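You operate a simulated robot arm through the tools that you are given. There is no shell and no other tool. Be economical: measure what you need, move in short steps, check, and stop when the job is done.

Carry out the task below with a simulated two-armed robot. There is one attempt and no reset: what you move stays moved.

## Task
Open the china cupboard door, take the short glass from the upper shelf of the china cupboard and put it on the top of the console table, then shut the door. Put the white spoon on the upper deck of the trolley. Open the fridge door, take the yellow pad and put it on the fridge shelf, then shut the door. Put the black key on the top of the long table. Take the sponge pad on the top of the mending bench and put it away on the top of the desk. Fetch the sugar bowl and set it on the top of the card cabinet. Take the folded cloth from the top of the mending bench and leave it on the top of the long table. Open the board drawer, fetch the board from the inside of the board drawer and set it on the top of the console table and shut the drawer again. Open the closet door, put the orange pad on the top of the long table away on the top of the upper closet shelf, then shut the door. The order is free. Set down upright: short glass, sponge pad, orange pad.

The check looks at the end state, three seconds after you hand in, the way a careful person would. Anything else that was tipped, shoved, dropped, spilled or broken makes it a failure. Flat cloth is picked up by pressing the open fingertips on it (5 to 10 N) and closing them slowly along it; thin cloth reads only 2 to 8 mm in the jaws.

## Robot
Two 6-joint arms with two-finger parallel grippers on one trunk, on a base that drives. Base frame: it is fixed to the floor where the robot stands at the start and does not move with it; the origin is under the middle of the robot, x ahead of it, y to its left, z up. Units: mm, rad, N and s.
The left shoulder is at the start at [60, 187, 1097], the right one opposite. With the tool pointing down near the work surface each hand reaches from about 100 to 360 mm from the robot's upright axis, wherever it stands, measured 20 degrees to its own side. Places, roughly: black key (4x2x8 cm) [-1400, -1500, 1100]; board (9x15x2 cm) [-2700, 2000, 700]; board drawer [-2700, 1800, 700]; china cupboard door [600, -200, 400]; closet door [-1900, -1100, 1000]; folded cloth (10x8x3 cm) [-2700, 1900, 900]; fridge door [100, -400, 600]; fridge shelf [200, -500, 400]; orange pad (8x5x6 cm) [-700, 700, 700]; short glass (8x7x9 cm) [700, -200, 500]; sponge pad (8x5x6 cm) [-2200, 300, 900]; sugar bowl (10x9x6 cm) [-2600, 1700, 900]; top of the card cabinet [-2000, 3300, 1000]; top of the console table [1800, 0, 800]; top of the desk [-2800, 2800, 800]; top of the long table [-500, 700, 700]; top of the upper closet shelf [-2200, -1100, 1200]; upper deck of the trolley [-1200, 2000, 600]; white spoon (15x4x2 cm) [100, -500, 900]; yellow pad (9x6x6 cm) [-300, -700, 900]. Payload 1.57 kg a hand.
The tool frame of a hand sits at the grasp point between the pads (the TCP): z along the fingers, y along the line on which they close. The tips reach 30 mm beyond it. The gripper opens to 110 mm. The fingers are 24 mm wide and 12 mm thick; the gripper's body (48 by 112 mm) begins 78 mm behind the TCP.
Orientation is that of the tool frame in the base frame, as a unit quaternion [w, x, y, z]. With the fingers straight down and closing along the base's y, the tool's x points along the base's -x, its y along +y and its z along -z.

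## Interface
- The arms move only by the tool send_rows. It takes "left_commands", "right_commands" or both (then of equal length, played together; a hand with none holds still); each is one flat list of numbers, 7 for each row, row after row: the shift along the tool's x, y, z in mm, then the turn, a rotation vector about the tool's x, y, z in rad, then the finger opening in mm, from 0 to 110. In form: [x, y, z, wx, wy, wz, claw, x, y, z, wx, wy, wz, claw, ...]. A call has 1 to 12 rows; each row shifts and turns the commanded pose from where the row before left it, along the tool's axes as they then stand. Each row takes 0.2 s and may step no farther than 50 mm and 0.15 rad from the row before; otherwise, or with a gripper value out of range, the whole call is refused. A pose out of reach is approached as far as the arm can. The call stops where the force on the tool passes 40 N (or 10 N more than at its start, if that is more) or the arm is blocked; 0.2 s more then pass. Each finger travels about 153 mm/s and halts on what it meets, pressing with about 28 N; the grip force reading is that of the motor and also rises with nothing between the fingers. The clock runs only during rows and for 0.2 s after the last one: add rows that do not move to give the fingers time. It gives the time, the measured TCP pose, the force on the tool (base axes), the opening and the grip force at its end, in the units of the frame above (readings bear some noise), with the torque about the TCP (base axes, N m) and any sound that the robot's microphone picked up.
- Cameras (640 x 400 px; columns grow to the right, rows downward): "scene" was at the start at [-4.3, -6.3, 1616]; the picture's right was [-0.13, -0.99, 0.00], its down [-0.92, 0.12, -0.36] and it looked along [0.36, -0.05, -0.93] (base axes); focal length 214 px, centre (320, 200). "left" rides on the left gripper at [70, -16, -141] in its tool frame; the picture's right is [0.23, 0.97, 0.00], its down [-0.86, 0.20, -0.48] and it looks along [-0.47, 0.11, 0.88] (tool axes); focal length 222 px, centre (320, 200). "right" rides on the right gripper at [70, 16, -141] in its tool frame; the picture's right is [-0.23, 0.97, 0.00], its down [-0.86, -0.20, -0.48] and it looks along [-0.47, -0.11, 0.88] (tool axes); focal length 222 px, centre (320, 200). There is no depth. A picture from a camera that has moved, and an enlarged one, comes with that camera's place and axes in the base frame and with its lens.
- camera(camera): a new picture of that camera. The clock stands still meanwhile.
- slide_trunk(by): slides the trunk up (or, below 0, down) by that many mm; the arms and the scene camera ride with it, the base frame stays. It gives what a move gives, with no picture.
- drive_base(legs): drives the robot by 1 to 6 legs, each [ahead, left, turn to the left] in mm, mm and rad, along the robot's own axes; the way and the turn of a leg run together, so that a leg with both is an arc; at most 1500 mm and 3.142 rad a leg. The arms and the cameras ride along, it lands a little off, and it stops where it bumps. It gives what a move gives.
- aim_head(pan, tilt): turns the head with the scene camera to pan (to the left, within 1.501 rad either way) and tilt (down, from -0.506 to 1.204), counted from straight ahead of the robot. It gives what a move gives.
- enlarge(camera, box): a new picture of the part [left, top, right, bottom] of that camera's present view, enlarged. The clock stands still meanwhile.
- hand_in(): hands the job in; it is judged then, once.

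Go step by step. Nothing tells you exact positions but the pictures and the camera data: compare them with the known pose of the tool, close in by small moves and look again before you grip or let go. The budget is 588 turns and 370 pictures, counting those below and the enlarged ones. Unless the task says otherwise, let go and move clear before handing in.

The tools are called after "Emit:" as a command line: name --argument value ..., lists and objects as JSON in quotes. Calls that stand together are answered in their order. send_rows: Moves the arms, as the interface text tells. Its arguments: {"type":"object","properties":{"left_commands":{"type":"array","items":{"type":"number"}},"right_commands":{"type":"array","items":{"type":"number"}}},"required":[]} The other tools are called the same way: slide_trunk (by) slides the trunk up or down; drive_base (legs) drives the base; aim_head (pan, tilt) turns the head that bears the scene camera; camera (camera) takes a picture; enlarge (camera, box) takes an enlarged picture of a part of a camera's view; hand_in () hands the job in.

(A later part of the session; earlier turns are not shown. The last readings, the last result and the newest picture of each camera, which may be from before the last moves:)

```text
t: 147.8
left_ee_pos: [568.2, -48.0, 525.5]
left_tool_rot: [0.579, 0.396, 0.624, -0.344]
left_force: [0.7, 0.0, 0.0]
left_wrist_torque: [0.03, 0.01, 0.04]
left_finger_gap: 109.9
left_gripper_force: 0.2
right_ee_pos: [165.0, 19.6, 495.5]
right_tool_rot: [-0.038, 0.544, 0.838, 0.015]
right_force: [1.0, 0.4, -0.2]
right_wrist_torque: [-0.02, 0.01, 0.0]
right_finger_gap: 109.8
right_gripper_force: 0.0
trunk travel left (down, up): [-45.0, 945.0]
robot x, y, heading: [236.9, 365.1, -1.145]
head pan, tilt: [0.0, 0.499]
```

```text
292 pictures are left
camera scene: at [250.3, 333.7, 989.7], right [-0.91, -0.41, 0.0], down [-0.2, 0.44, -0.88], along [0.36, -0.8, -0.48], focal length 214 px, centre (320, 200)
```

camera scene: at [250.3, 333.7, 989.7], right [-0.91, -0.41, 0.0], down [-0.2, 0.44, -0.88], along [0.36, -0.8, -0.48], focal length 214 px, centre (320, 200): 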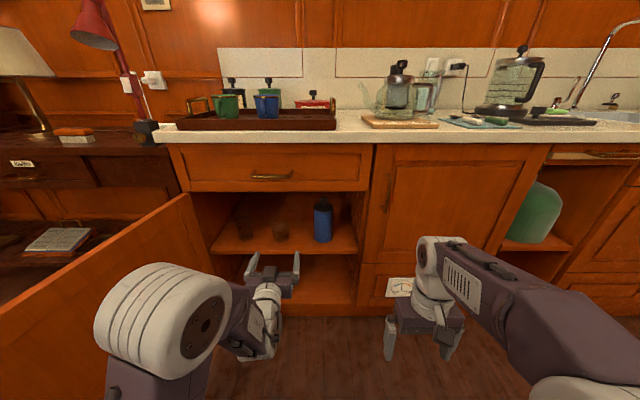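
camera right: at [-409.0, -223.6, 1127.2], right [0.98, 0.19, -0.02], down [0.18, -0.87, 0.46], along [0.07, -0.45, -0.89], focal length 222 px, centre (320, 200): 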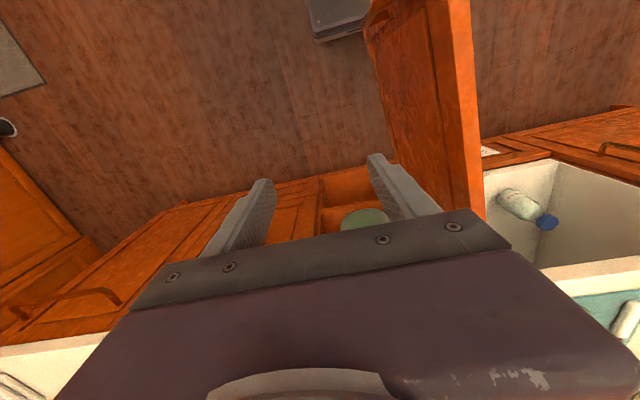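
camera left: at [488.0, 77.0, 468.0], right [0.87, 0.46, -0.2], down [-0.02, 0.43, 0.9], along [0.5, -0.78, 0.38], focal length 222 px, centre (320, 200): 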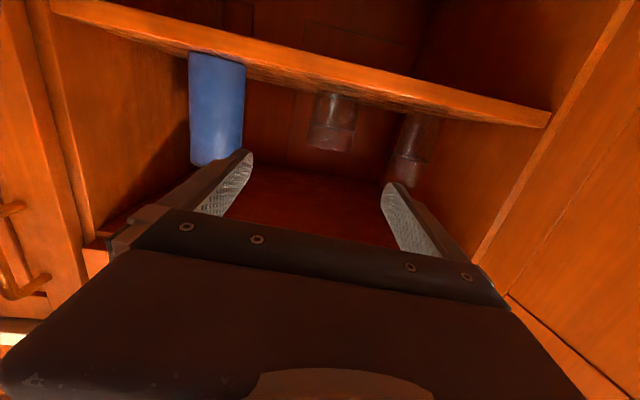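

I move closer: left 20, ahead 100, lower 15.

Emit:
slide_trunk --by -15

Emit:
drive_base --legs '[[90, 20, 0]]'

Emit:
camera --camera "left"

Emit:
enlarge --camera "scene" --box '[200, 160, 400, 330]'

```text
t: 148.4
left_ee_pos: [568.2, -48.2, 511.1]
left_tool_rot: [0.579, 0.396, 0.624, -0.345]
left_force: [0.5, 0.3, 0.9]
left_wrist_torque: [-0.02, -0.01, -0.02]
left_finger_gap: 109.8
left_gripper_force: 0.0
right_ee_pos: [165.0, 19.3, 479.0]
right_tool_rot: [-0.037, 0.543, 0.839, 0.015]
right_force: [1.0, 0.2, -0.2]
right_wrist_torque: [0.02, 0.0, 0.01]
right_finger_gap: 109.8
right_gripper_force: 0.1
trunk travel left (down, up): [-30.0, 960.0]
robot x, y, heading: [238.1, 362.4, -1.146]
head pan, tilt: [0.0, 0.499]
```

```text
t: 149.6
left_ee_pos: [623.1, -122.0, 511.3]
left_tool_rot: [0.578, 0.397, 0.624, -0.345]
left_force: [-0.5, -1.1, 0.6]
left_wrist_torque: [-0.01, -0.03, -0.02]
left_finger_gap: 109.8
left_gripper_force: 0.0
right_ee_pos: [219.8, -53.9, 479.9]
right_tool_rot: [-0.037, 0.544, 0.838, 0.015]
right_force: [-0.4, 0.2, 0.6]
right_wrist_torque: [0.0, -0.03, 0.03]
right_finger_gap: 109.8
right_gripper_force: 0.1
trunk travel left (down, up): [-30.0, 960.0]
robot x, y, heading: [295.4, 288.2, -1.146]
head pan, tilt: [0.0, 0.499]
```

```text
291 pictures are left
camera left: at [543.5, 3.4, 453.0], right [0.87, 0.46, -0.2], down [-0.02, 0.43, 0.9], along [0.5, -0.78, 0.38], focal length 222 px, centre (320, 200)
```

left: 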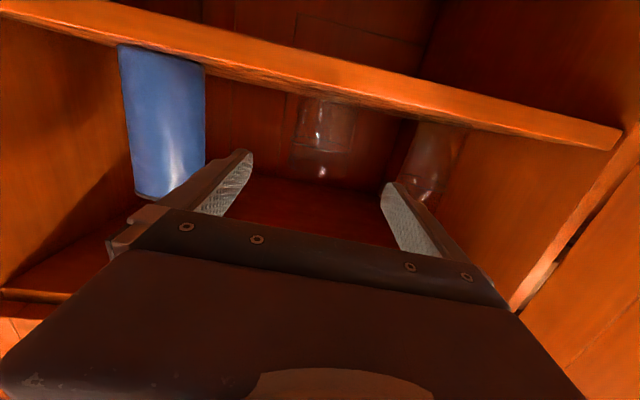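

```text
2.35 times, centred on (300, 245) of scene
camera zoom: at [305.8, 260.2, 974.7], right [-0.91, -0.41, 0.0], down [-0.2, 0.44, -0.88], along [0.36, -0.8, -0.48], focal length 505 px, centre (367, 94)
```

zoom: 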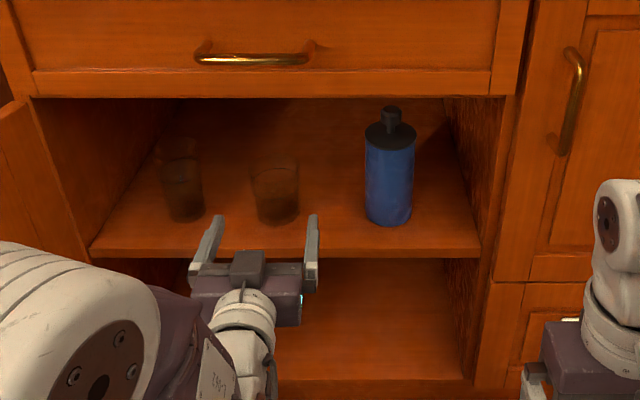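

The glass is centred between the fingers at (655,-193,507). I drive in 50 and check.

Emit:
drive_base --legs '[[50, 0, 0]]'

Emit:
camera --camera "left"

Emit:
enlarge --camera "scene" --box '[200, 160, 400, 330]'

```text
t: 150.5
left_ee_pos: [644.6, -167.0, 510.6]
left_tool_rot: [0.578, 0.397, 0.624, -0.345]
left_force: [0.0, -0.5, -0.2]
left_wrist_torque: [0.0, 0.01, 0.0]
left_finger_gap: 109.7
left_gripper_force: 0.0
right_ee_pos: [241.3, -99.0, 479.7]
right_tool_rot: [-0.038, 0.544, 0.838, 0.016]
right_force: [-0.6, -0.9, -0.8]
right_wrist_torque: [0.02, -0.01, -0.02]
right_finger_gap: 109.7
right_gripper_force: 0.1
trunk travel left (down, up): [-30.0, 960.0]
robot x, y, heading: [315.5, 239.3, -1.142]
head pan, tilt: [0.0, 0.499]
```

```text
289 pictures are left
camera left: at [564.4, -42.4, 453.0], right [0.87, 0.46, -0.2], down [-0.02, 0.43, 0.9], along [0.5, -0.78, 0.39], focal length 222 px, centre (320, 200)
```

left: 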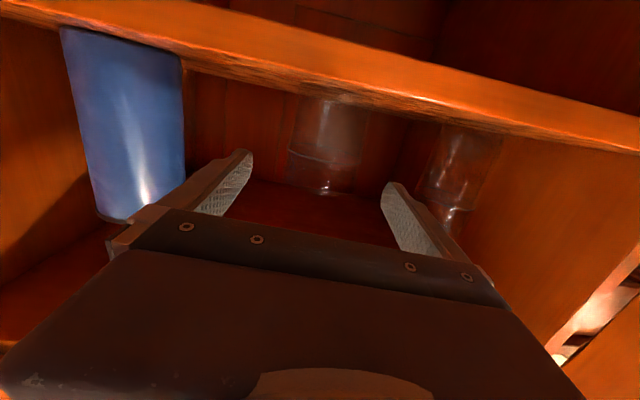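

```text
2.35 times, centred on (300, 245) of scene
camera zoom: at [326.7, 214.4, 974.7], right [-0.91, -0.41, 0.0], down [-0.2, 0.44, -0.88], along [0.36, -0.8, -0.48], focal length 505 px, centre (367, 94)
```

zoom: 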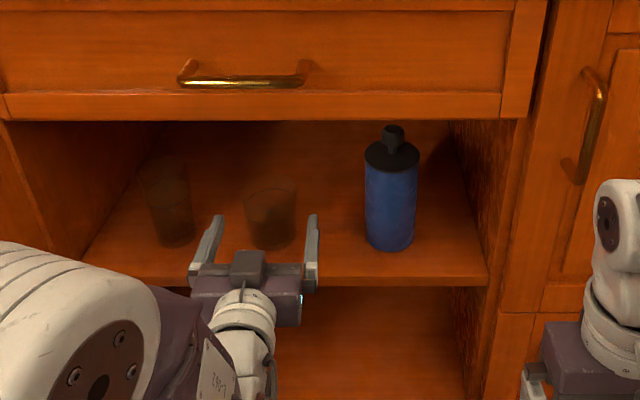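

Glass between the fingers laterally; I advance 32 mm more and close gently.

Emit:
drive_base --legs '[[34, 0, 0]]'

Emit:
enlarge --camera "scene" --box '[200, 160, 400, 330]'

Emit:
enlarge --camera "left" --box '[180, 60, 500, 260]'

```text
t: 151.3
left_ee_pos: [658.6, -198.3, 511.0]
left_tool_rot: [0.578, 0.397, 0.624, -0.345]
left_force: [-0.7, 0.4, -0.9]
left_wrist_torque: [0.03, 0.0, 0.0]
left_finger_gap: 110.1
left_gripper_force: 0.1
right_ee_pos: [255.5, -129.8, 480.7]
right_tool_rot: [-0.036, 0.544, 0.838, 0.015]
right_force: [0.1, -0.1, 0.2]
right_wrist_torque: [0.01, -0.02, 0.01]
right_finger_gap: 109.9
right_gripper_force: 0.1
trunk travel left (down, up): [-30.0, 960.0]
robot x, y, heading: [328.1, 212.4, -1.143]
head pan, tilt: [0.0, 0.499]
```

```text
2.35 times, centred on (300, 245) of scene
camera zoom: at [340.6, 183.8, 974.7], right [-0.91, -0.41, 0.0], down [-0.2, 0.44, -0.88], along [0.36, -0.8, -0.48], focal length 505 px, centre (367, 94)
```

zoom: 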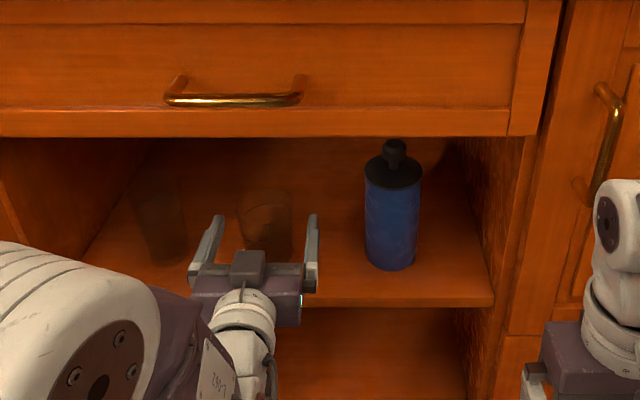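

```text
2.00 times, centred on (340, 160) of left
camera zoom: at [578.4, -73.0, 453.0], right [0.87, 0.46, -0.2], down [-0.02, 0.43, 0.9], along [0.5, -0.78, 0.39], focal length 444 px, centre (280, 280)
```

zoom: 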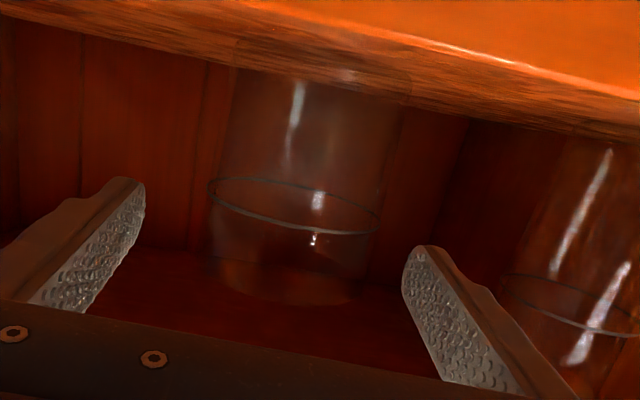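

The glass is still ~40 mm beyond the TCP; I advance 32 mm more.

Emit:
drive_base --legs '[[32, 0, 0]]'

Emit:
enlarge --camera "left" --box '[180, 60, 500, 260]'

```text
t: 152.2
left_ee_pos: [670.8, -226.1, 510.7]
left_tool_rot: [0.579, 0.396, 0.624, -0.344]
left_force: [-1.0, 0.6, 0.2]
left_wrist_torque: [0.0, -0.02, 0.03]
left_finger_gap: 109.9
left_gripper_force: 0.0
right_ee_pos: [268.4, -160.1, 479.7]
right_tool_rot: [-0.036, 0.543, 0.839, 0.014]
right_force: [0.1, 0.7, -0.5]
right_wrist_torque: [0.0, -0.02, 0.01]
right_finger_gap: 110.3
right_gripper_force: 0.0
trunk travel left (down, up): [-30.0, 960.0]
robot x, y, heading: [337.4, 183.9, -1.143]
head pan, tilt: [0.0, 0.499]
```

```text
2.00 times, centred on (340, 160) of left
camera zoom: at [591.5, -101.6, 453.0], right [0.87, 0.46, -0.2], down [-0.02, 0.43, 0.9], along [0.5, -0.78, 0.39], focal length 444 px, centre (280, 280)
```

zoom: 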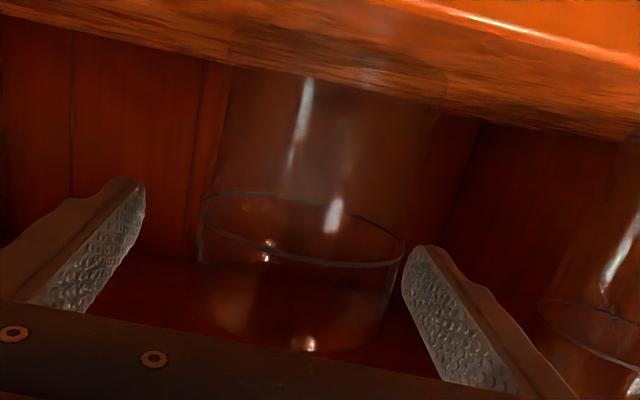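

Nearly centred in depth; I shift 9 mm left to centre the glass laterally, and close.

Emit:
send_rows --left_commands '[0, 9, 0, 0, 0, 0, 110, 0, 0, 0, 0, 0, 0, 100, 0, 0, 0, 0, 0, 0, 90, 0, 0, 0, 0, 0, 0, 80, 0, 0, 0, 0, 0, 0, 70, 0, 0, 0, 0, 0, 0, 60, 0, 0, 0, 0, 0, 0, 50, 0, 0, 0, 0, 0, 0, 50]'

Emit:
enlarge --camera "left" --box '[180, 60, 500, 260]'

```text
t: 154.0
left_ee_pos: [679.1, -224.8, 512.9]
left_tool_rot: [0.579, 0.398, 0.624, -0.343]
left_force: [1.0, -0.7, 0.4]
left_wrist_torque: [-0.04, -0.09, -0.06]
left_finger_gap: 65.8
left_gripper_force: 27.8
right_ee_pos: [269.0, -159.2, 480.4]
right_tool_rot: [-0.037, 0.543, 0.839, 0.015]
right_force: [0.4, 0.0, 0.2]
right_wrist_torque: [-0.03, 0.01, -0.02]
right_finger_gap: 110.2
right_gripper_force: 0.0
trunk travel left (down, up): [-30.0, 960.0]
robot x, y, heading: [340.6, 181.3, -1.14]
head pan, tilt: [0.0, 0.499]
```

```text
2.00 times, centred on (340, 160) of left
camera zoom: at [599.1, -100.0, 455.1], right [0.87, 0.46, -0.19], down [-0.03, 0.43, 0.9], along [0.5, -0.78, 0.38], focal length 444 px, centre (280, 280)
```

zoom: 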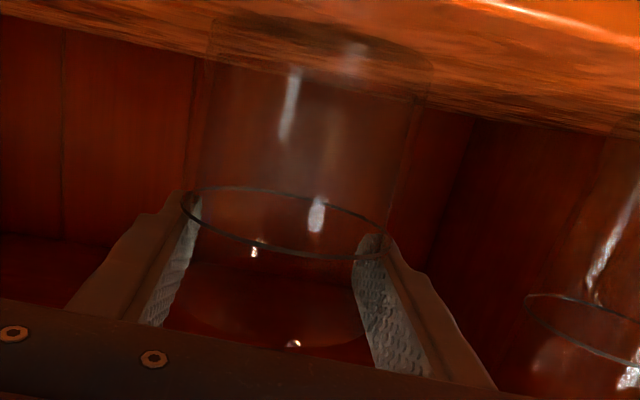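

Gripped at 66 mm. I lift 40 mm with the trunk and check.

Emit:
slide_trunk --by 45

Emit:
camera --camera "left"

Emit:
enlarge --camera "scene" --box '[200, 160, 400, 330]'

```text
t: 154.9
left_ee_pos: [679.9, -224.1, 558.3]
left_tool_rot: [0.579, 0.398, 0.624, -0.342]
left_force: [-0.3, 0.3, -1.7]
left_wrist_torque: [-0.01, -0.02, 0.02]
left_finger_gap: 65.3
left_gripper_force: 28.2
right_ee_pos: [269.2, -158.7, 524.4]
right_tool_rot: [-0.037, 0.543, 0.839, 0.015]
right_force: [0.3, 0.0, -0.3]
right_wrist_torque: [0.02, -0.03, -0.02]
right_finger_gap: 109.9
right_gripper_force: 0.0
trunk travel left (down, up): [-75.0, 915.0]
robot x, y, heading: [338.9, 182.6, -1.149]
head pan, tilt: [0.0, 0.499]
```

```text
283 pictures are left
camera left: at [599.1, -100.0, 499.8], right [0.87, 0.46, -0.19], down [-0.03, 0.43, 0.9], along [0.5, -0.78, 0.38], focal length 222 px, centre (320, 200)
```

left: 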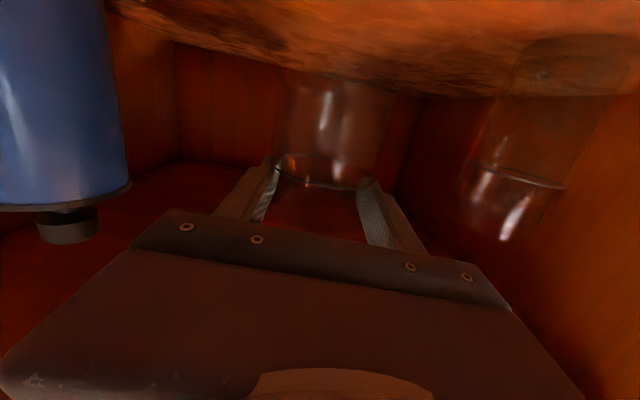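

```text
2.35 times, centred on (300, 245) of scene
camera zoom: at [353.9, 154.8, 1019.7], right [-0.91, -0.41, 0.0], down [-0.2, 0.44, -0.88], along [0.36, -0.8, -0.48], focal length 505 px, centre (367, 94)
```

zoom: 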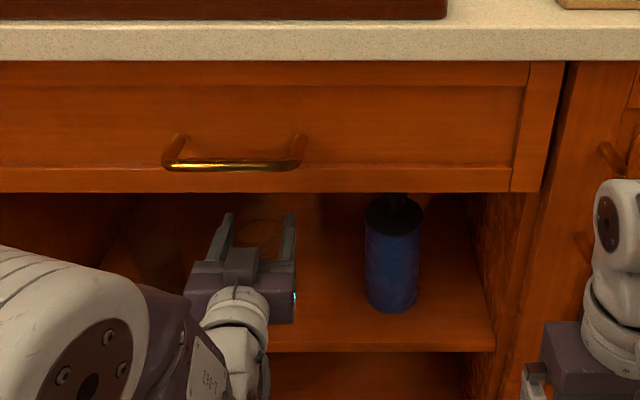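

The glass is lifted safely. I back out, raise the trunk so the glass clears the open door, and look left for the console table.

Emit:
drive_base --legs '[[-366, 0, 0.01]]'

Emit:
slide_trunk --by 350

Emit:
aim_head --pan 0.7 --tilt 0.5

Emit:
camera --camera "scene"

```text
t: 157.2
left_ee_pos: [527.4, 113.2, 557.2]
left_tool_rot: [0.58, 0.396, 0.626, -0.34]
left_force: [-0.6, 0.4, -2.1]
left_wrist_torque: [0.01, -0.02, 0.03]
left_finger_gap: 65.5
left_gripper_force: 28.5
right_ee_pos: [116.4, 177.5, 524.5]
right_tool_rot: [-0.037, 0.54, 0.841, 0.014]
right_force: [0.9, 0.3, 0.3]
right_wrist_torque: [0.0, 0.01, -0.04]
right_finger_gap: 109.8
right_gripper_force: 0.1
trunk travel left (down, up): [-75.0, 915.0]
robot x, y, heading: [185.6, 515.6, -1.137]
head pan, tilt: [0.0, 0.499]
```

```text
t: 160.6
left_ee_pos: [527.2, 112.6, 907.3]
left_tool_rot: [0.58, 0.396, 0.625, -0.34]
left_force: [-0.2, -0.2, -2.2]
left_wrist_torque: [0.02, -0.01, 0.0]
left_finger_gap: 65.8
left_gripper_force: 27.5
right_ee_pos: [116.4, 177.5, 876.2]
right_tool_rot: [-0.037, 0.54, 0.84, 0.015]
right_force: [0.3, -0.1, -0.6]
right_wrist_torque: [-0.01, 0.01, 0.04]
right_finger_gap: 110.1
right_gripper_force: 0.0
trunk travel left (down, up): [-425.0, 565.0]
robot x, y, heading: [183.7, 518.2, -1.135]
head pan, tilt: [0.0, 0.499]
```

```text
t: 161.7
left_ee_pos: [527.1, 112.8, 907.8]
left_tool_rot: [0.58, 0.396, 0.626, -0.34]
left_force: [-0.2, -1.5, -1.9]
left_wrist_torque: [0.01, -0.01, -0.03]
left_finger_gap: 65.5
left_gripper_force: 27.4
right_ee_pos: [116.1, 175.6, 875.4]
right_tool_rot: [-0.037, 0.54, 0.841, 0.015]
right_force: [-0.5, 0.1, 1.0]
right_wrist_torque: [0.02, 0.02, -0.03]
right_finger_gap: 110.0
right_gripper_force: 0.1
trunk travel left (down, up): [-425.0, 565.0]
robot x, y, heading: [185.4, 520.1, -1.137]
head pan, tilt: [0.7, 0.499]
```

```text
281 pictures are left
camera scene: at [244.0, 534.6, 1369.7], right [-0.42, -0.91, 0.0], down [-0.43, 0.2, -0.88], along [0.8, -0.37, -0.48], focal length 214 px, centre (320, 200)
```

scene: 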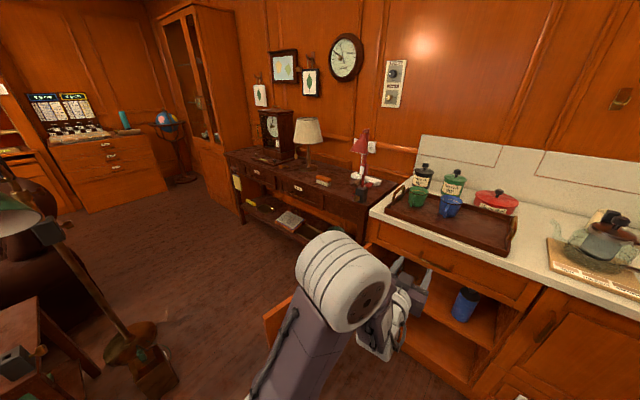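

Emit:
enlarge --camera "scene" --box '[200, 90, 440, 260]'

```text
2.35 times, centred on (320, 175) of scene
camera zoom: at [244.0, 534.6, 1369.7], right [-0.42, -0.91, 0.0], down [-0.43, 0.2, -0.88], along [0.8, -0.37, -0.48], focal length 505 px, centre (320, 259)
```

zoom: 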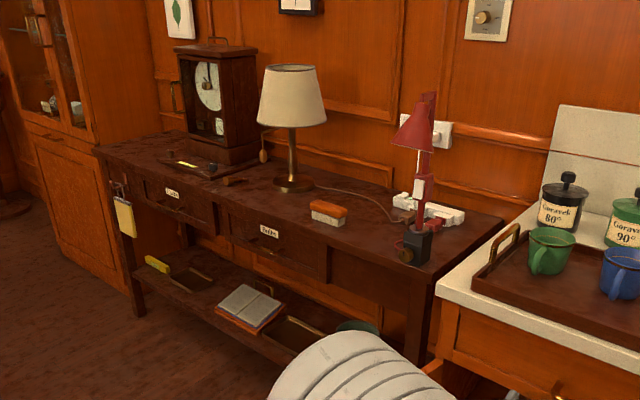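

The console's free spot for the glass is about (1526,36), between the orange item and the lamp. I travel left past the open door.

Emit:
drive_base --legs '[[0, 770, 0], [200, 0, 0]]'

Emit:
aim_head --pan 0 --tilt 0.6

Emit:
camera --camera "scene"

```text
t: 165.6
left_ee_pos: [1196.7, 433.6, 907.3]
left_tool_rot: [0.585, 0.392, 0.629, -0.33]
left_force: [-0.1, 0.0, -1.9]
left_wrist_torque: [0.04, 0.02, 0.03]
left_finger_gap: 65.6
left_gripper_force: 28.3
right_ee_pos: [785.8, 488.7, 873.7]
right_tool_rot: [-0.035, 0.532, 0.846, 0.018]
right_force: [0.3, -0.2, 0.4]
right_wrist_torque: [0.0, 0.0, 0.01]
right_finger_gap: 110.1
right_gripper_force: 0.0
trunk travel left (down, up): [-425.0, 565.0]
robot x, y, heading: [856.3, 834.6, -1.116]
head pan, tilt: [0.7, 0.499]
stopped in leg 1: the robot was blocked; the commanded pose is now the measured one
```

```text
t: 166.6
left_ee_pos: [1196.4, 432.8, 909.1]
left_tool_rot: [0.585, 0.393, 0.627, -0.331]
left_force: [0.1, -1.3, -2.4]
left_wrist_torque: [-0.01, 0.01, -0.04]
left_finger_gap: 65.5
left_gripper_force: 27.9
right_ee_pos: [784.5, 488.3, 872.6]
right_tool_rot: [-0.035, 0.532, 0.846, 0.018]
right_force: [0.2, -0.9, 0.6]
right_wrist_torque: [-0.01, 0.0, 0.0]
right_finger_gap: 110.1
right_gripper_force: 0.1
trunk travel left (down, up): [-425.0, 565.0]
robot x, y, heading: [854.5, 837.9, -1.118]
head pan, tilt: [0.0, 0.6]
```

```text
279 pictures are left
camera scene: at [856.1, 804.9, 1360.5], right [-0.9, -0.44, -0.01], down [-0.24, 0.51, -0.83], along [0.37, -0.74, -0.56], focal length 214 px, centre (320, 200)
```

scene: 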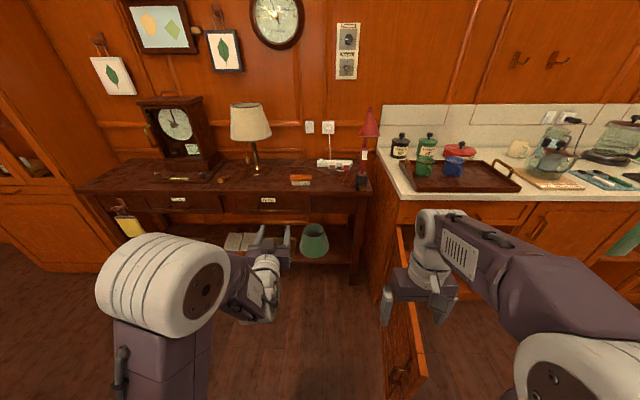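

The base was blocked near the end; I check what is at my left.

Emit:
aim_head --pan 1.4 --tilt 0.9

Emit:
camera --camera "scene"

```text
t: 168.2
left_ee_pos: [1195.6, 434.0, 908.7]
left_tool_rot: [0.585, 0.392, 0.628, -0.331]
left_force: [0.1, 0.0, -1.7]
left_wrist_torque: [0.0, 0.02, 0.02]
left_finger_gap: 65.4
left_gripper_force: 27.8
right_ee_pos: [783.8, 489.0, 874.1]
right_tool_rot: [-0.035, 0.532, 0.846, 0.019]
right_force: [0.0, 0.6, -0.2]
right_wrist_torque: [0.01, 0.01, 0.01]
right_finger_gap: 110.1
right_gripper_force: 0.0
trunk travel left (down, up): [-425.0, 565.0]
robot x, y, heading: [857.0, 832.1, -1.119]
head pan, tilt: [1.4, 0.901]
```

```text
278 pictures are left
camera scene: at [890.3, 905.6, 1336.5], right [0.28, -0.96, 0.0], down [-0.75, -0.22, -0.63], along [0.6, 0.18, -0.78], focal length 214 px, centre (320, 200)
```

scene: 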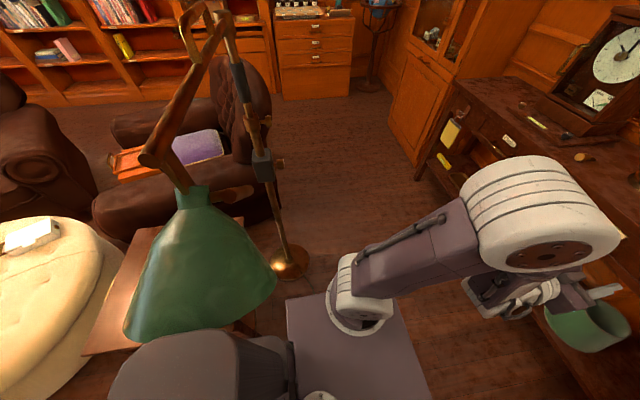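

I was close to the floor lamp/side table; nothing has fallen. I move forward, away from them, toward the console.

Emit:
drive_base --legs '[[200, 0, -0.015]]'

Emit:
camera --camera "scene"

```text
t: 169.8
left_ee_pos: [1286.9, 253.1, 907.0]
left_tool_rot: [0.581, 0.393, 0.628, -0.337]
left_force: [-0.2, 0.2, -2.6]
left_wrist_torque: [0.0, -0.02, -0.01]
left_finger_gap: 65.5
left_gripper_force: 28.0
right_ee_pos: [875.3, 312.6, 874.4]
right_tool_rot: [-0.037, 0.536, 0.844, 0.015]
right_force: [-0.2, 0.1, 0.1]
right_wrist_torque: [0.02, 0.03, 0.0]
right_finger_gap: 110.0
right_gripper_force: 0.0
trunk travel left (down, up): [-425.0, 565.0]
robot x, y, heading: [942.2, 659.3, -1.13]
head pan, tilt: [1.4, 0.901]
```

```text
277 pictures are left
camera scene: at [988.9, 729.8, 1335.9], right [0.27, -0.96, 0.0], down [-0.75, -0.21, -0.62], along [0.6, 0.17, -0.78], focal length 214 px, centre (320, 200)
```

scene: 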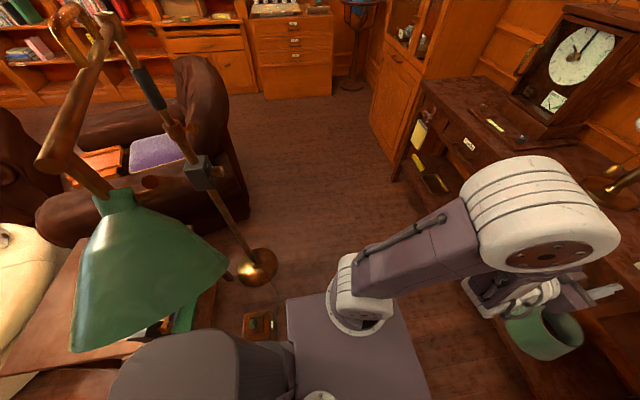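

I go left 126 mm, then ahead 220 mm and check the view above the console.

Emit:
drive_base --legs '[[0, 126, 0], [220, 0, 0]]'

Emit:
aim_head --pan 0.2 --tilt 0.7

Emit:
camera --camera "scene"

Emit:
camera --camera "left"

```text
t: 170.7
left_ee_pos: [1309.1, 259.2, 906.4]
left_tool_rot: [0.583, 0.398, 0.628, -0.328]
left_force: [0.5, 0.0, -1.7]
left_wrist_torque: [0.0, 0.01, -0.03]
left_finger_gap: 65.4
left_gripper_force: 28.1
right_ee_pos: [897.4, 317.9, 869.6]
right_tool_rot: [-0.035, 0.534, 0.845, 0.022]
right_force: [-0.1, 0.6, 0.3]
right_wrist_torque: [0.04, 0.03, -0.03]
right_finger_gap: 110.2
right_gripper_force: 0.0
trunk travel left (down, up): [-425.0, 565.0]
robot x, y, heading: [970.8, 669.9, -1.121]
head pan, tilt: [1.4, 0.901]
stopped in leg 1: the robot was blocked; the commanded pose is now the measured one
```

```text
t: 172.1
left_ee_pos: [1308.1, 260.0, 906.7]
left_tool_rot: [0.583, 0.398, 0.627, -0.329]
left_force: [0.0, 0.7, -2.2]
left_wrist_torque: [-0.01, 0.0, 0.02]
left_finger_gap: 65.4
left_gripper_force: 28.3
right_ee_pos: [896.9, 318.9, 869.8]
right_tool_rot: [-0.033, 0.534, 0.844, 0.022]
right_force: [0.3, -0.5, 0.4]
right_wrist_torque: [-0.01, -0.02, -0.01]
right_finger_gap: 110.1
right_gripper_force: 0.0
trunk travel left (down, up): [-425.0, 565.0]
robot x, y, heading: [972.8, 671.8, -1.123]
head pan, tilt: [0.201, 0.7]
```

```text
276 pictures are left
camera scene: at [980.5, 642.2, 1351.9], right [-0.8, -0.6, -0.02], down [-0.38, 0.52, -0.76], along [0.47, -0.6, -0.65], focal length 214 px, centre (320, 200)
```

scene: 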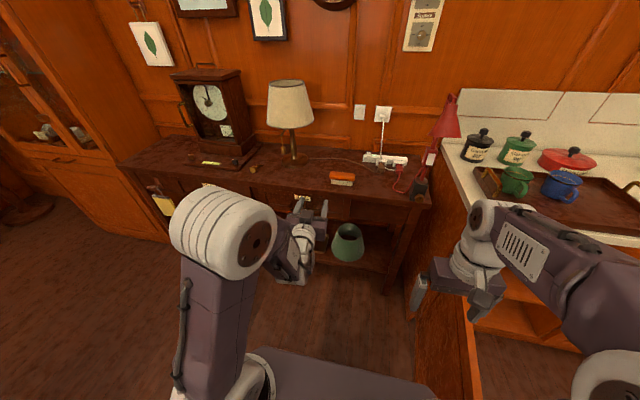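

```text
275 pictures are left
camera left: at [1225.7, 384.5, 849.5], right [0.86, 0.48, -0.17], down [-0.05, 0.41, 0.91], along [0.51, -0.77, 0.38], focal length 222 px, centre (320, 200)
```

left: 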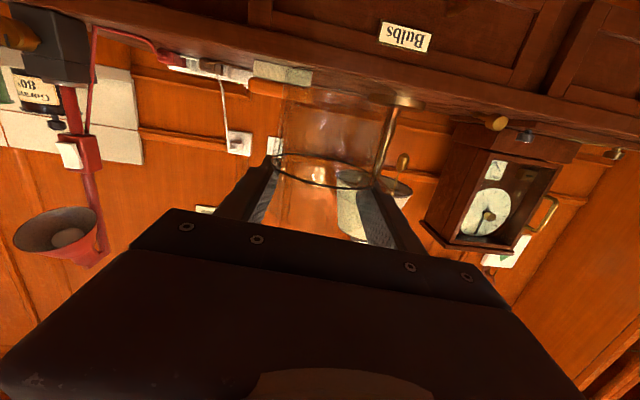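

The base's rear-left corner is against the small crate on the floor. I go ahead first, then left.

Emit:
drive_base --legs '[[160, -10, 0], [0, 115, 0]]'

Emit:
camera --camera "scene"

Emit:
camera --camera "left"

```text
t: 174.3
left_ee_pos: [1480.7, 171.2, 906.4]
left_tool_rot: [0.582, 0.392, 0.629, -0.336]
left_force: [-0.3, 0.0, -2.3]
left_wrist_torque: [0.0, 0.02, -0.01]
left_finger_gap: 65.4
left_gripper_force: 28.4
right_ee_pos: [1068.2, 228.7, 874.6]
right_tool_rot: [-0.036, 0.536, 0.843, 0.013]
right_force: [0.7, 0.0, 1.1]
right_wrist_torque: [0.01, 0.02, 0.02]
right_finger_gap: 110.0
right_gripper_force: 0.0
trunk travel left (down, up): [-425.0, 565.0]
robot x, y, heading: [1134.6, 574.8, -1.125]
head pan, tilt: [0.201, 0.7]
```

```text
274 pictures are left
camera scene: at [1161.0, 559.6, 1352.0], right [-0.8, -0.6, 0.0], down [-0.39, 0.51, -0.76], along [0.46, -0.61, -0.64], focal length 214 px, centre (320, 200)
```

scene: 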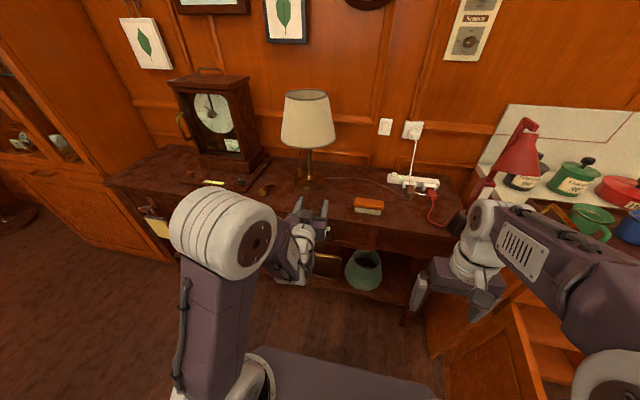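

```text
273 pictures are left
camera left: at [1398.5, 295.3, 849.2], right [0.86, 0.48, -0.19], down [-0.03, 0.43, 0.9], along [0.51, -0.77, 0.38], focal length 222 px, centre (320, 200)
```

left: 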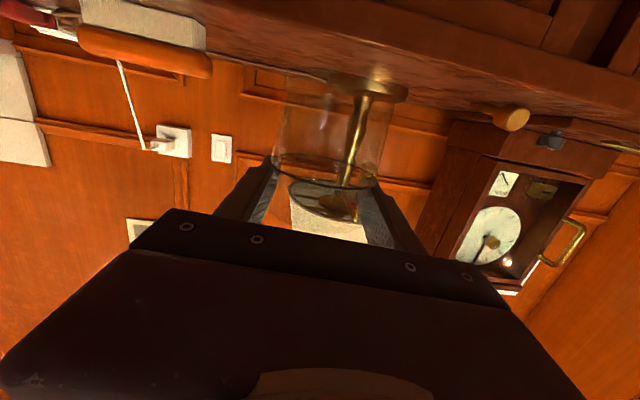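

The spot ahead between lamp and orange brush is free. I drive forward 132 and lower until contact.

Emit:
drive_base --legs '[[132, -12, 0]]'

Emit:
camera --camera "scene"

Emit:
camera --camera "left"

```text
t: 175.6
left_ee_pos: [1526.5, 47.5, 906.0]
left_tool_rot: [0.58, 0.395, 0.629, -0.336]
left_force: [-0.4, -0.5, -2.6]
left_wrist_torque: [-0.03, -0.03, 0.0]
left_finger_gap: 65.2
left_gripper_force: 27.9
right_ee_pos: [1114.2, 105.0, 875.5]
right_tool_rot: [-0.037, 0.536, 0.844, 0.015]
right_force: [0.7, 0.2, -0.3]
right_wrist_torque: [0.0, 0.0, -0.02]
right_finger_gap: 110.1
right_gripper_force: 0.2
trunk travel left (down, up): [-425.0, 565.0]
robot x, y, heading: [1177.1, 449.6, -1.125]
head pan, tilt: [0.201, 0.7]
```

```text
272 pictures are left
camera scene: at [1206.0, 433.9, 1352.0], right [-0.8, -0.6, 0.0], down [-0.39, 0.52, -0.76], along [0.46, -0.61, -0.65], focal length 214 px, centre (320, 200)
```

scene: 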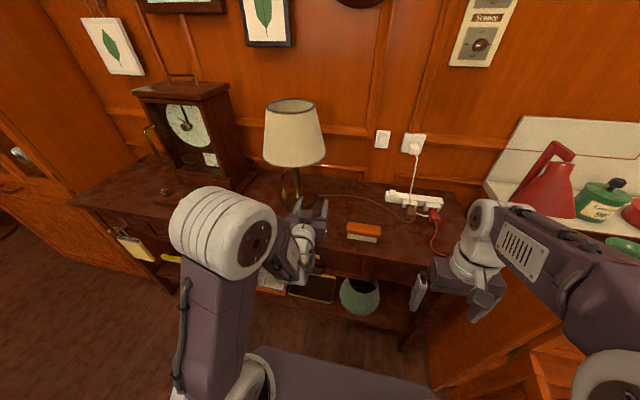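

```text
271 pictures are left
camera left: at [1443.4, 170.2, 848.9], right [0.86, 0.48, -0.19], down [-0.03, 0.42, 0.91], along [0.51, -0.77, 0.38], focal length 222 px, centre (320, 200)
```

left: 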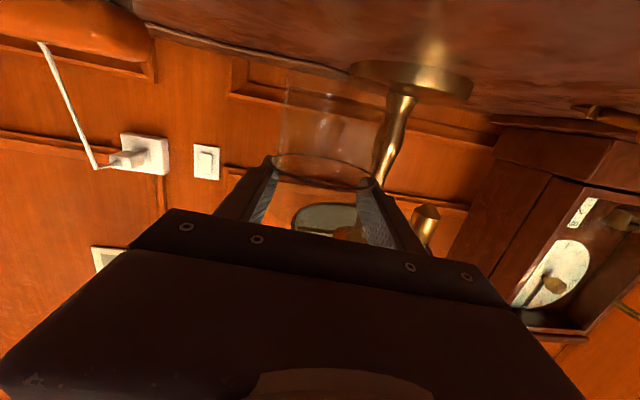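

Glass hovers over the free spot. I lower by trunk in small steps watching the force.

Emit:
slide_trunk --by -35

Emit:
camera --camera "left"

Emit:
enlarge --camera "scene" --box '[240, 140, 440, 280]'

```text
t: 176.4
left_ee_pos: [1525.5, 48.4, 872.1]
left_tool_rot: [0.582, 0.393, 0.628, -0.337]
left_force: [0.0, -0.7, 5.8]
left_wrist_torque: [0.09, 0.08, 0.0]
left_finger_gap: 65.4
left_gripper_force: 27.9
right_ee_pos: [1113.7, 105.8, 840.1]
right_tool_rot: [-0.037, 0.535, 0.844, 0.014]
right_force: [0.5, 0.9, -0.9]
right_wrist_torque: [0.01, 0.03, 0.03]
right_finger_gap: 109.9
right_gripper_force: 0.0
trunk travel left (down, up): [-390.0, 600.0]
robot x, y, heading: [1180.2, 452.2, -1.126]
head pan, tilt: [0.201, 0.7]
```

```text
270 pictures are left
camera left: at [1442.8, 171.2, 815.1], right [0.86, 0.48, -0.19], down [-0.03, 0.43, 0.9], along [0.51, -0.77, 0.38], focal length 222 px, centre (320, 200)
```

left: 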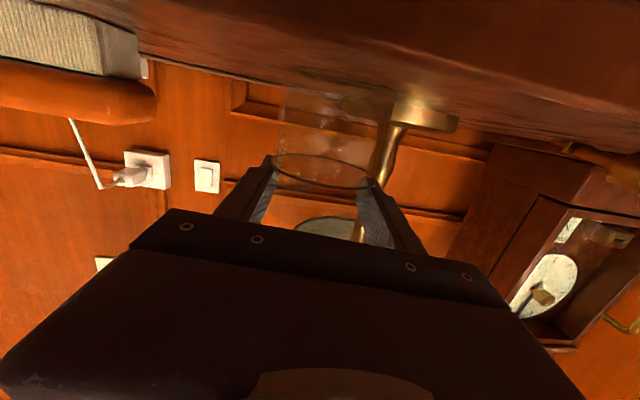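

```text
2.86 times, centred on (340, 210) of scene
camera zoom: at [1204.9, 436.0, 1317.1], right [-0.8, -0.6, 0.0], down [-0.39, 0.51, -0.77], along [0.46, -0.61, -0.64], focal length 613 px, centre (263, 171)
```

zoom: 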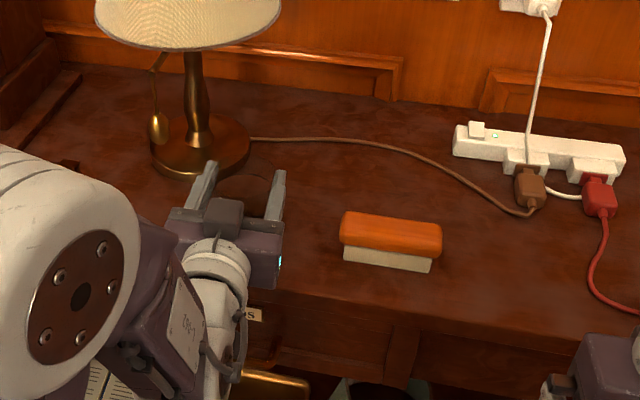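

Contact with the console top (force +6 N). I release gently and back straight out.

Emit:
send_rows --left_commands '[0, 0, 0, 0, 0, 0, 68, 0, 0, 0, 0, 0, 0, 72, 0, 0, 0, 0, 0, 0, 78, 0, 0, 0, 0, 0, 0, 82, 0, 0, 0, 0, 0, 0, 82]'

Emit:
enlarge --camera "left" --box '[160, 60, 480, 260]'

```text
t: 177.6
left_ee_pos: [1525.0, 47.0, 872.8]
left_tool_rot: [0.581, 0.394, 0.628, -0.336]
left_force: [0.1, -0.6, 0.1]
left_wrist_torque: [0.0, -0.02, -0.02]
left_finger_gap: 81.8
left_gripper_force: 0.1
right_ee_pos: [1113.2, 106.2, 839.8]
right_tool_rot: [-0.036, 0.536, 0.843, 0.014]
right_force: [-0.2, 0.0, -0.4]
right_wrist_torque: [0.0, 0.04, -0.02]
right_finger_gap: 109.9
right_gripper_force: 0.1
trunk travel left (down, up): [-390.0, 600.0]
robot x, y, heading: [1179.7, 450.1, -1.13]
head pan, tilt: [0.201, 0.7]
```

```text
2.00 times, centred on (320, 160) of left
camera zoom: at [1443.0, 171.2, 814.4], right [0.86, 0.48, -0.19], down [-0.03, 0.43, 0.9], along [0.51, -0.77, 0.38], focal length 444 px, centre (320, 280)
```

zoom: 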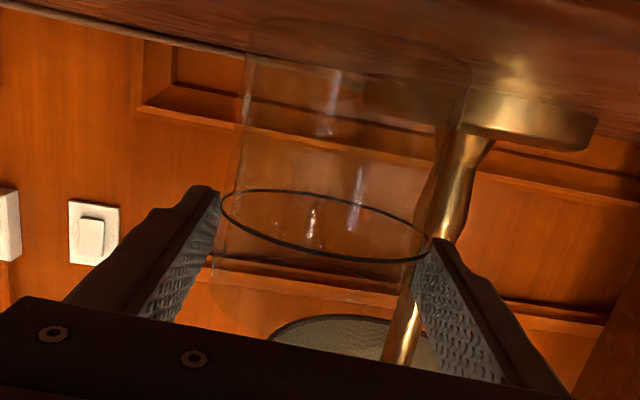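

Emit:
send_rows --left_commands '[0, 0, 0, 0, 0, 0, 90, 0, 0, 0, 0, 0, 0, 96, 0, 0, 0, 0, 0, 0, 96]'

Emit:
drive_base --legs '[[-60, 0, 0], [-100, 0, 0]]'

Emit:
enlarge --camera "scene" --box '[200, 100, 440, 270]'

```text
t: 178.4
left_ee_pos: [1525.5, 47.8, 871.6]
left_tool_rot: [0.581, 0.393, 0.628, -0.337]
left_force: [-0.5, 0.1, -0.2]
left_wrist_torque: [0.01, -0.01, 0.01]
left_finger_gap: 96.1
left_gripper_force: 0.0
right_ee_pos: [1114.0, 105.3, 840.4]
right_tool_rot: [-0.035, 0.536, 0.844, 0.014]
right_force: [0.0, 0.6, -0.6]
right_wrist_torque: [0.0, 0.01, 0.0]
right_finger_gap: 110.1
right_gripper_force: 0.1
trunk travel left (down, up): [-390.0, 600.0]
robot x, y, heading: [1180.1, 446.6, -1.125]
head pan, tilt: [0.201, 0.7]
```

```text
t: 180.1
left_ee_pos: [1454.8, 191.6, 872.5]
left_tool_rot: [0.581, 0.393, 0.627, -0.337]
left_force: [0.2, -0.3, 0.6]
left_wrist_torque: [-0.03, -0.02, -0.03]
left_finger_gap: 96.2
left_gripper_force: 0.0
right_ee_pos: [1045.3, 250.9, 839.1]
right_tool_rot: [-0.035, 0.538, 0.842, 0.014]
right_force: [0.3, 0.3, 1.1]
right_wrist_torque: [-0.01, 0.0, 0.0]
right_finger_gap: 110.2
right_gripper_force: 0.1
trunk travel left (down, up): [-390.0, 600.0]
robot x, y, heading: [1110.7, 591.4, -1.125]
head pan, tilt: [0.201, 0.7]
```

```text
2.35 times, centred on (320, 185) of scene
camera zoom: at [1136.2, 580.8, 1317.0], right [-0.8, -0.6, 0.0], down [-0.39, 0.51, -0.77], along [0.46, -0.61, -0.64], focal length 505 px, centre (320, 235)
```

zoom: 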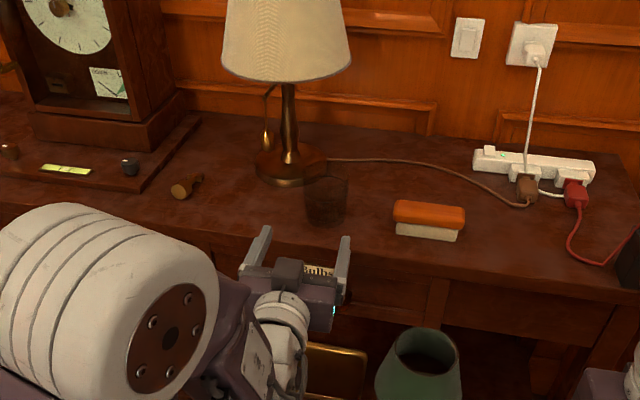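

The glass stands upright on the console. Now I shut the cupboard door from its outer side with the right hand: reposition, lower, close fingers.

Emit:
drive_base --legs '[[-30, -80, 0], [-80, -50, 0]]'

Emit:
slide_trunk --by -190

Emit:
send_rows --right_commands '[0, 0, 0, 0, 0, 0, 60, 0, 0, 0, 0, 0, 0, 0, 0, 0, 0, 0, 0, 0, 0]'

Emit:
aim_head --pan -0.6 --tilt 0.7

Emit:
camera --camera "scene"

```text
t: 181.9
left_ee_pos: [1292.4, 237.4, 872.5]
left_tool_rot: [0.581, 0.394, 0.627, -0.337]
left_force: [-0.8, -0.3, 0.0]
left_wrist_torque: [0.02, -0.03, 0.01]
left_finger_gap: 95.8
left_gripper_force: 0.0
right_ee_pos: [880.4, 297.1, 841.3]
right_tool_rot: [-0.036, 0.537, 0.842, 0.014]
right_force: [-1.4, 0.8, -0.1]
right_wrist_torque: [-0.02, -0.06, -0.01]
right_finger_gap: 110.1
right_gripper_force: 0.1
trunk travel left (down, up): [-390.0, 600.0]
robot x, y, heading: [948.5, 639.1, -1.128]
head pan, tilt: [0.201, 0.7]
```

```text
t: 184.0
left_ee_pos: [1281.8, 229.5, 693.7]
left_tool_rot: [0.593, 0.402, 0.622, -0.315]
left_force: [0.3, 0.0, -0.3]
left_wrist_torque: [0.04, 0.01, 0.04]
left_finger_gap: 96.0
left_gripper_force: 0.0
right_ee_pos: [885.3, 281.1, 648.9]
right_tool_rot: [-0.021, 0.54, 0.841, 0.026]
right_force: [-1.3, -0.1, 0.8]
right_wrist_torque: [-0.02, -0.07, -0.03]
right_finger_gap: 110.1
right_gripper_force: 0.1
trunk travel left (down, up): [-205.0, 785.0]
robot x, y, heading: [957.4, 630.1, -1.096]
head pan, tilt: [0.201, 0.7]
stopped: the arm was blocked; the commanded pose is now the measured one
```

```text
t: 184.4
left_ee_pos: [1262.4, 220.6, 692.5]
left_tool_rot: [0.6, 0.409, 0.618, -0.302]
left_force: [-0.3, -0.2, -0.8]
left_wrist_torque: [-0.04, 0.04, 0.01]
left_finger_gap: 95.7
left_gripper_force: 0.1
right_ee_pos: [859.8, 270.4, 635.7]
right_tool_rot: [-0.009, 0.537, 0.843, 0.042]
right_force: [8.4, 1.2, -4.0]
right_wrist_torque: [-0.02, 0.3, 0.07]
right_finger_gap: 53.1
right_gripper_force: 0.1
trunk travel left (down, up): [-205.0, 785.0]
robot x, y, heading: [957.0, 627.3, -1.089]
head pan, tilt: [0.201, 0.7]
stopped in row 1 (left hand): the arm was blocked; the commanded pose is now the measured one
```

```text
t: 185.5
left_ee_pos: [1265.8, 225.1, 692.8]
left_tool_rot: [0.6, 0.406, 0.621, -0.299]
left_force: [0.5, 0.7, -0.2]
left_wrist_torque: [0.01, 0.01, 0.0]
left_finger_gap: 96.3
left_gripper_force: 0.1
right_ee_pos: [861.7, 268.9, 637.4]
right_tool_rot: [-0.01, 0.534, 0.845, 0.039]
right_force: [2.3, 1.6, -1.6]
right_wrist_torque: [-0.04, 0.09, -0.06]
right_finger_gap: 57.9
right_gripper_force: 0.1
trunk travel left (down, up): [-205.0, 785.0]
robot x, y, heading: [953.0, 633.4, -1.09]
head pan, tilt: [-0.6, 0.7]
```

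```text
266 pictures are left
camera scene: at [975.9, 633.4, 1148.1], right [-0.99, 0.12, 0.05], down [0.03, 0.61, -0.79], along [-0.12, -0.78, -0.61], focal length 214 px, centre (320, 200)
```

scene: 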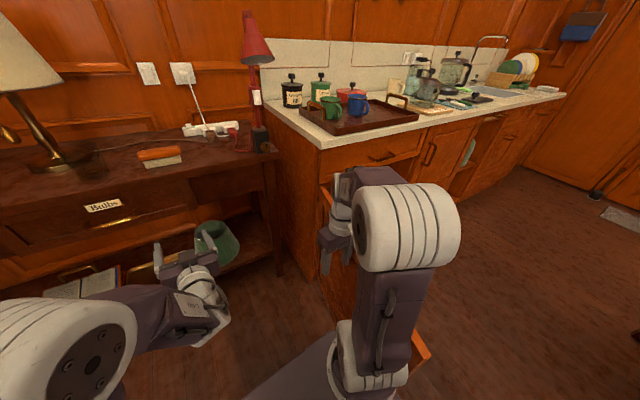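

The right arm came down on the door's top. I raise the trunk at once and move left.

Emit:
slide_trunk --by 150

Emit:
camera --camera "scene"

```text
t: 185.8
left_ee_pos: [1208.6, 204.0, 696.3]
left_tool_rot: [0.618, 0.429, 0.598, -0.277]
left_force: [-2.7, 0.0, 2.1]
left_wrist_torque: [0.17, 0.11, 0.14]
left_finger_gap: 96.0
left_gripper_force: 0.1
right_ee_pos: [809.0, 234.9, 622.6]
right_tool_rot: [0.028, 0.528, 0.848, 0.041]
right_force: [-0.3, -20.9, 208.8]
right_wrist_torque: [0.24, 13.88, 2.68]
right_finger_gap: 38.5
right_gripper_force: 0.1
trunk travel left (down, up): [-214.0, 776.0]
robot x, y, heading: [956.5, 630.7, -1.092]
head pan, tilt: [-0.6, 0.7]
stopped: the arm was blocked; the commanded pose is now the measured one
```

```text
265 pictures are left
camera scene: at [911.1, 615.9, 1142.2], right [-0.99, 0.12, -0.01], down [0.08, 0.63, -0.77], along [-0.09, -0.77, -0.63], focal length 214 px, centre (320, 200)
```

scene: 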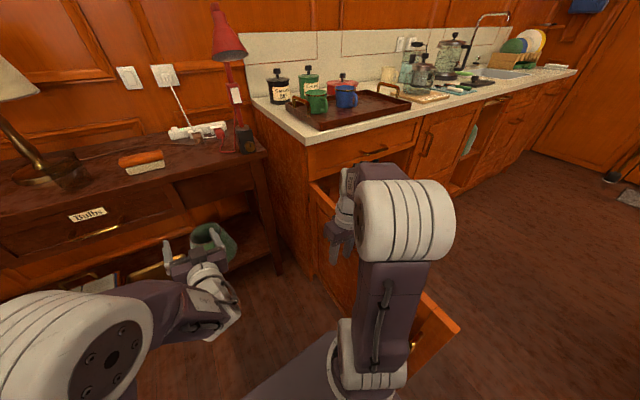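

The gripper body rests on the door's top edge. I raise again.

Emit:
slide_trunk --by 120

Emit:
camera --camera "scene"

```text
t: 187.3
left_ee_pos: [1230.9, 204.3, 809.3]
left_tool_rot: [0.61, 0.424, 0.609, -0.279]
left_force: [0.6, -0.3, -0.4]
left_wrist_torque: [0.0, -0.02, -0.02]
left_finger_gap: 96.0
left_gripper_force: 0.0
right_ee_pos: [831.1, 251.1, 734.7]
right_tool_rot: [0.004, 0.533, 0.843, 0.068]
right_force: [0.0, 1.2, 0.4]
right_wrist_torque: [0.02, 0.05, 0.01]
right_finger_gap: 60.0
right_gripper_force: 0.1
trunk travel left (down, up): [-334.0, 656.0]
robot x, y, heading: [956.0, 631.6, -1.088]
head pan, tilt: [-0.6, 0.7]
```

```text
264 pictures are left
camera scene: at [917.2, 598.5, 1261.4], right [-0.99, 0.12, 0.0], down [0.08, 0.64, -0.76], along [-0.09, -0.76, -0.64], focal length 214 px, centre (320, 200)
```

scene: 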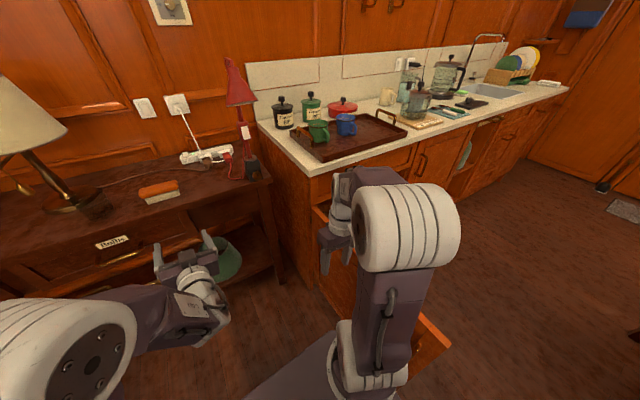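

Free again. I raise more and look through the right-hand camera.

Emit:
slide_trunk --by 100

Emit:
camera --camera "right"

```text
t: 188.7
left_ee_pos: [1230.2, 202.8, 909.8]
left_tool_rot: [0.61, 0.424, 0.609, -0.279]
left_force: [0.2, 0.7, 0.8]
left_wrist_torque: [0.02, -0.01, -0.02]
left_finger_gap: 95.9
left_gripper_force: 0.1
right_ee_pos: [830.3, 251.3, 833.7]
right_tool_rot: [0.003, 0.533, 0.843, 0.068]
right_force: [-0.7, 0.3, 0.6]
right_wrist_torque: [0.04, -0.01, 0.02]
right_finger_gap: 60.1
right_gripper_force: 0.0
trunk travel left (down, up): [-434.0, 556.0]
robot x, y, heading: [956.3, 628.0, -1.092]
head pan, tilt: [-0.6, 0.7]
```

```text
263 pictures are left
camera right: at [803.6, 306.2, 980.9], right [0.97, 0.21, 0.1], down [0.15, -0.91, 0.4], along [0.17, -0.37, -0.91], focal length 222 px, centre (320, 200)
```

right: 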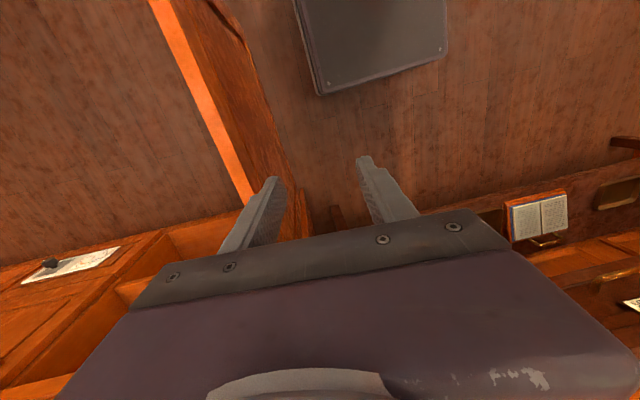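

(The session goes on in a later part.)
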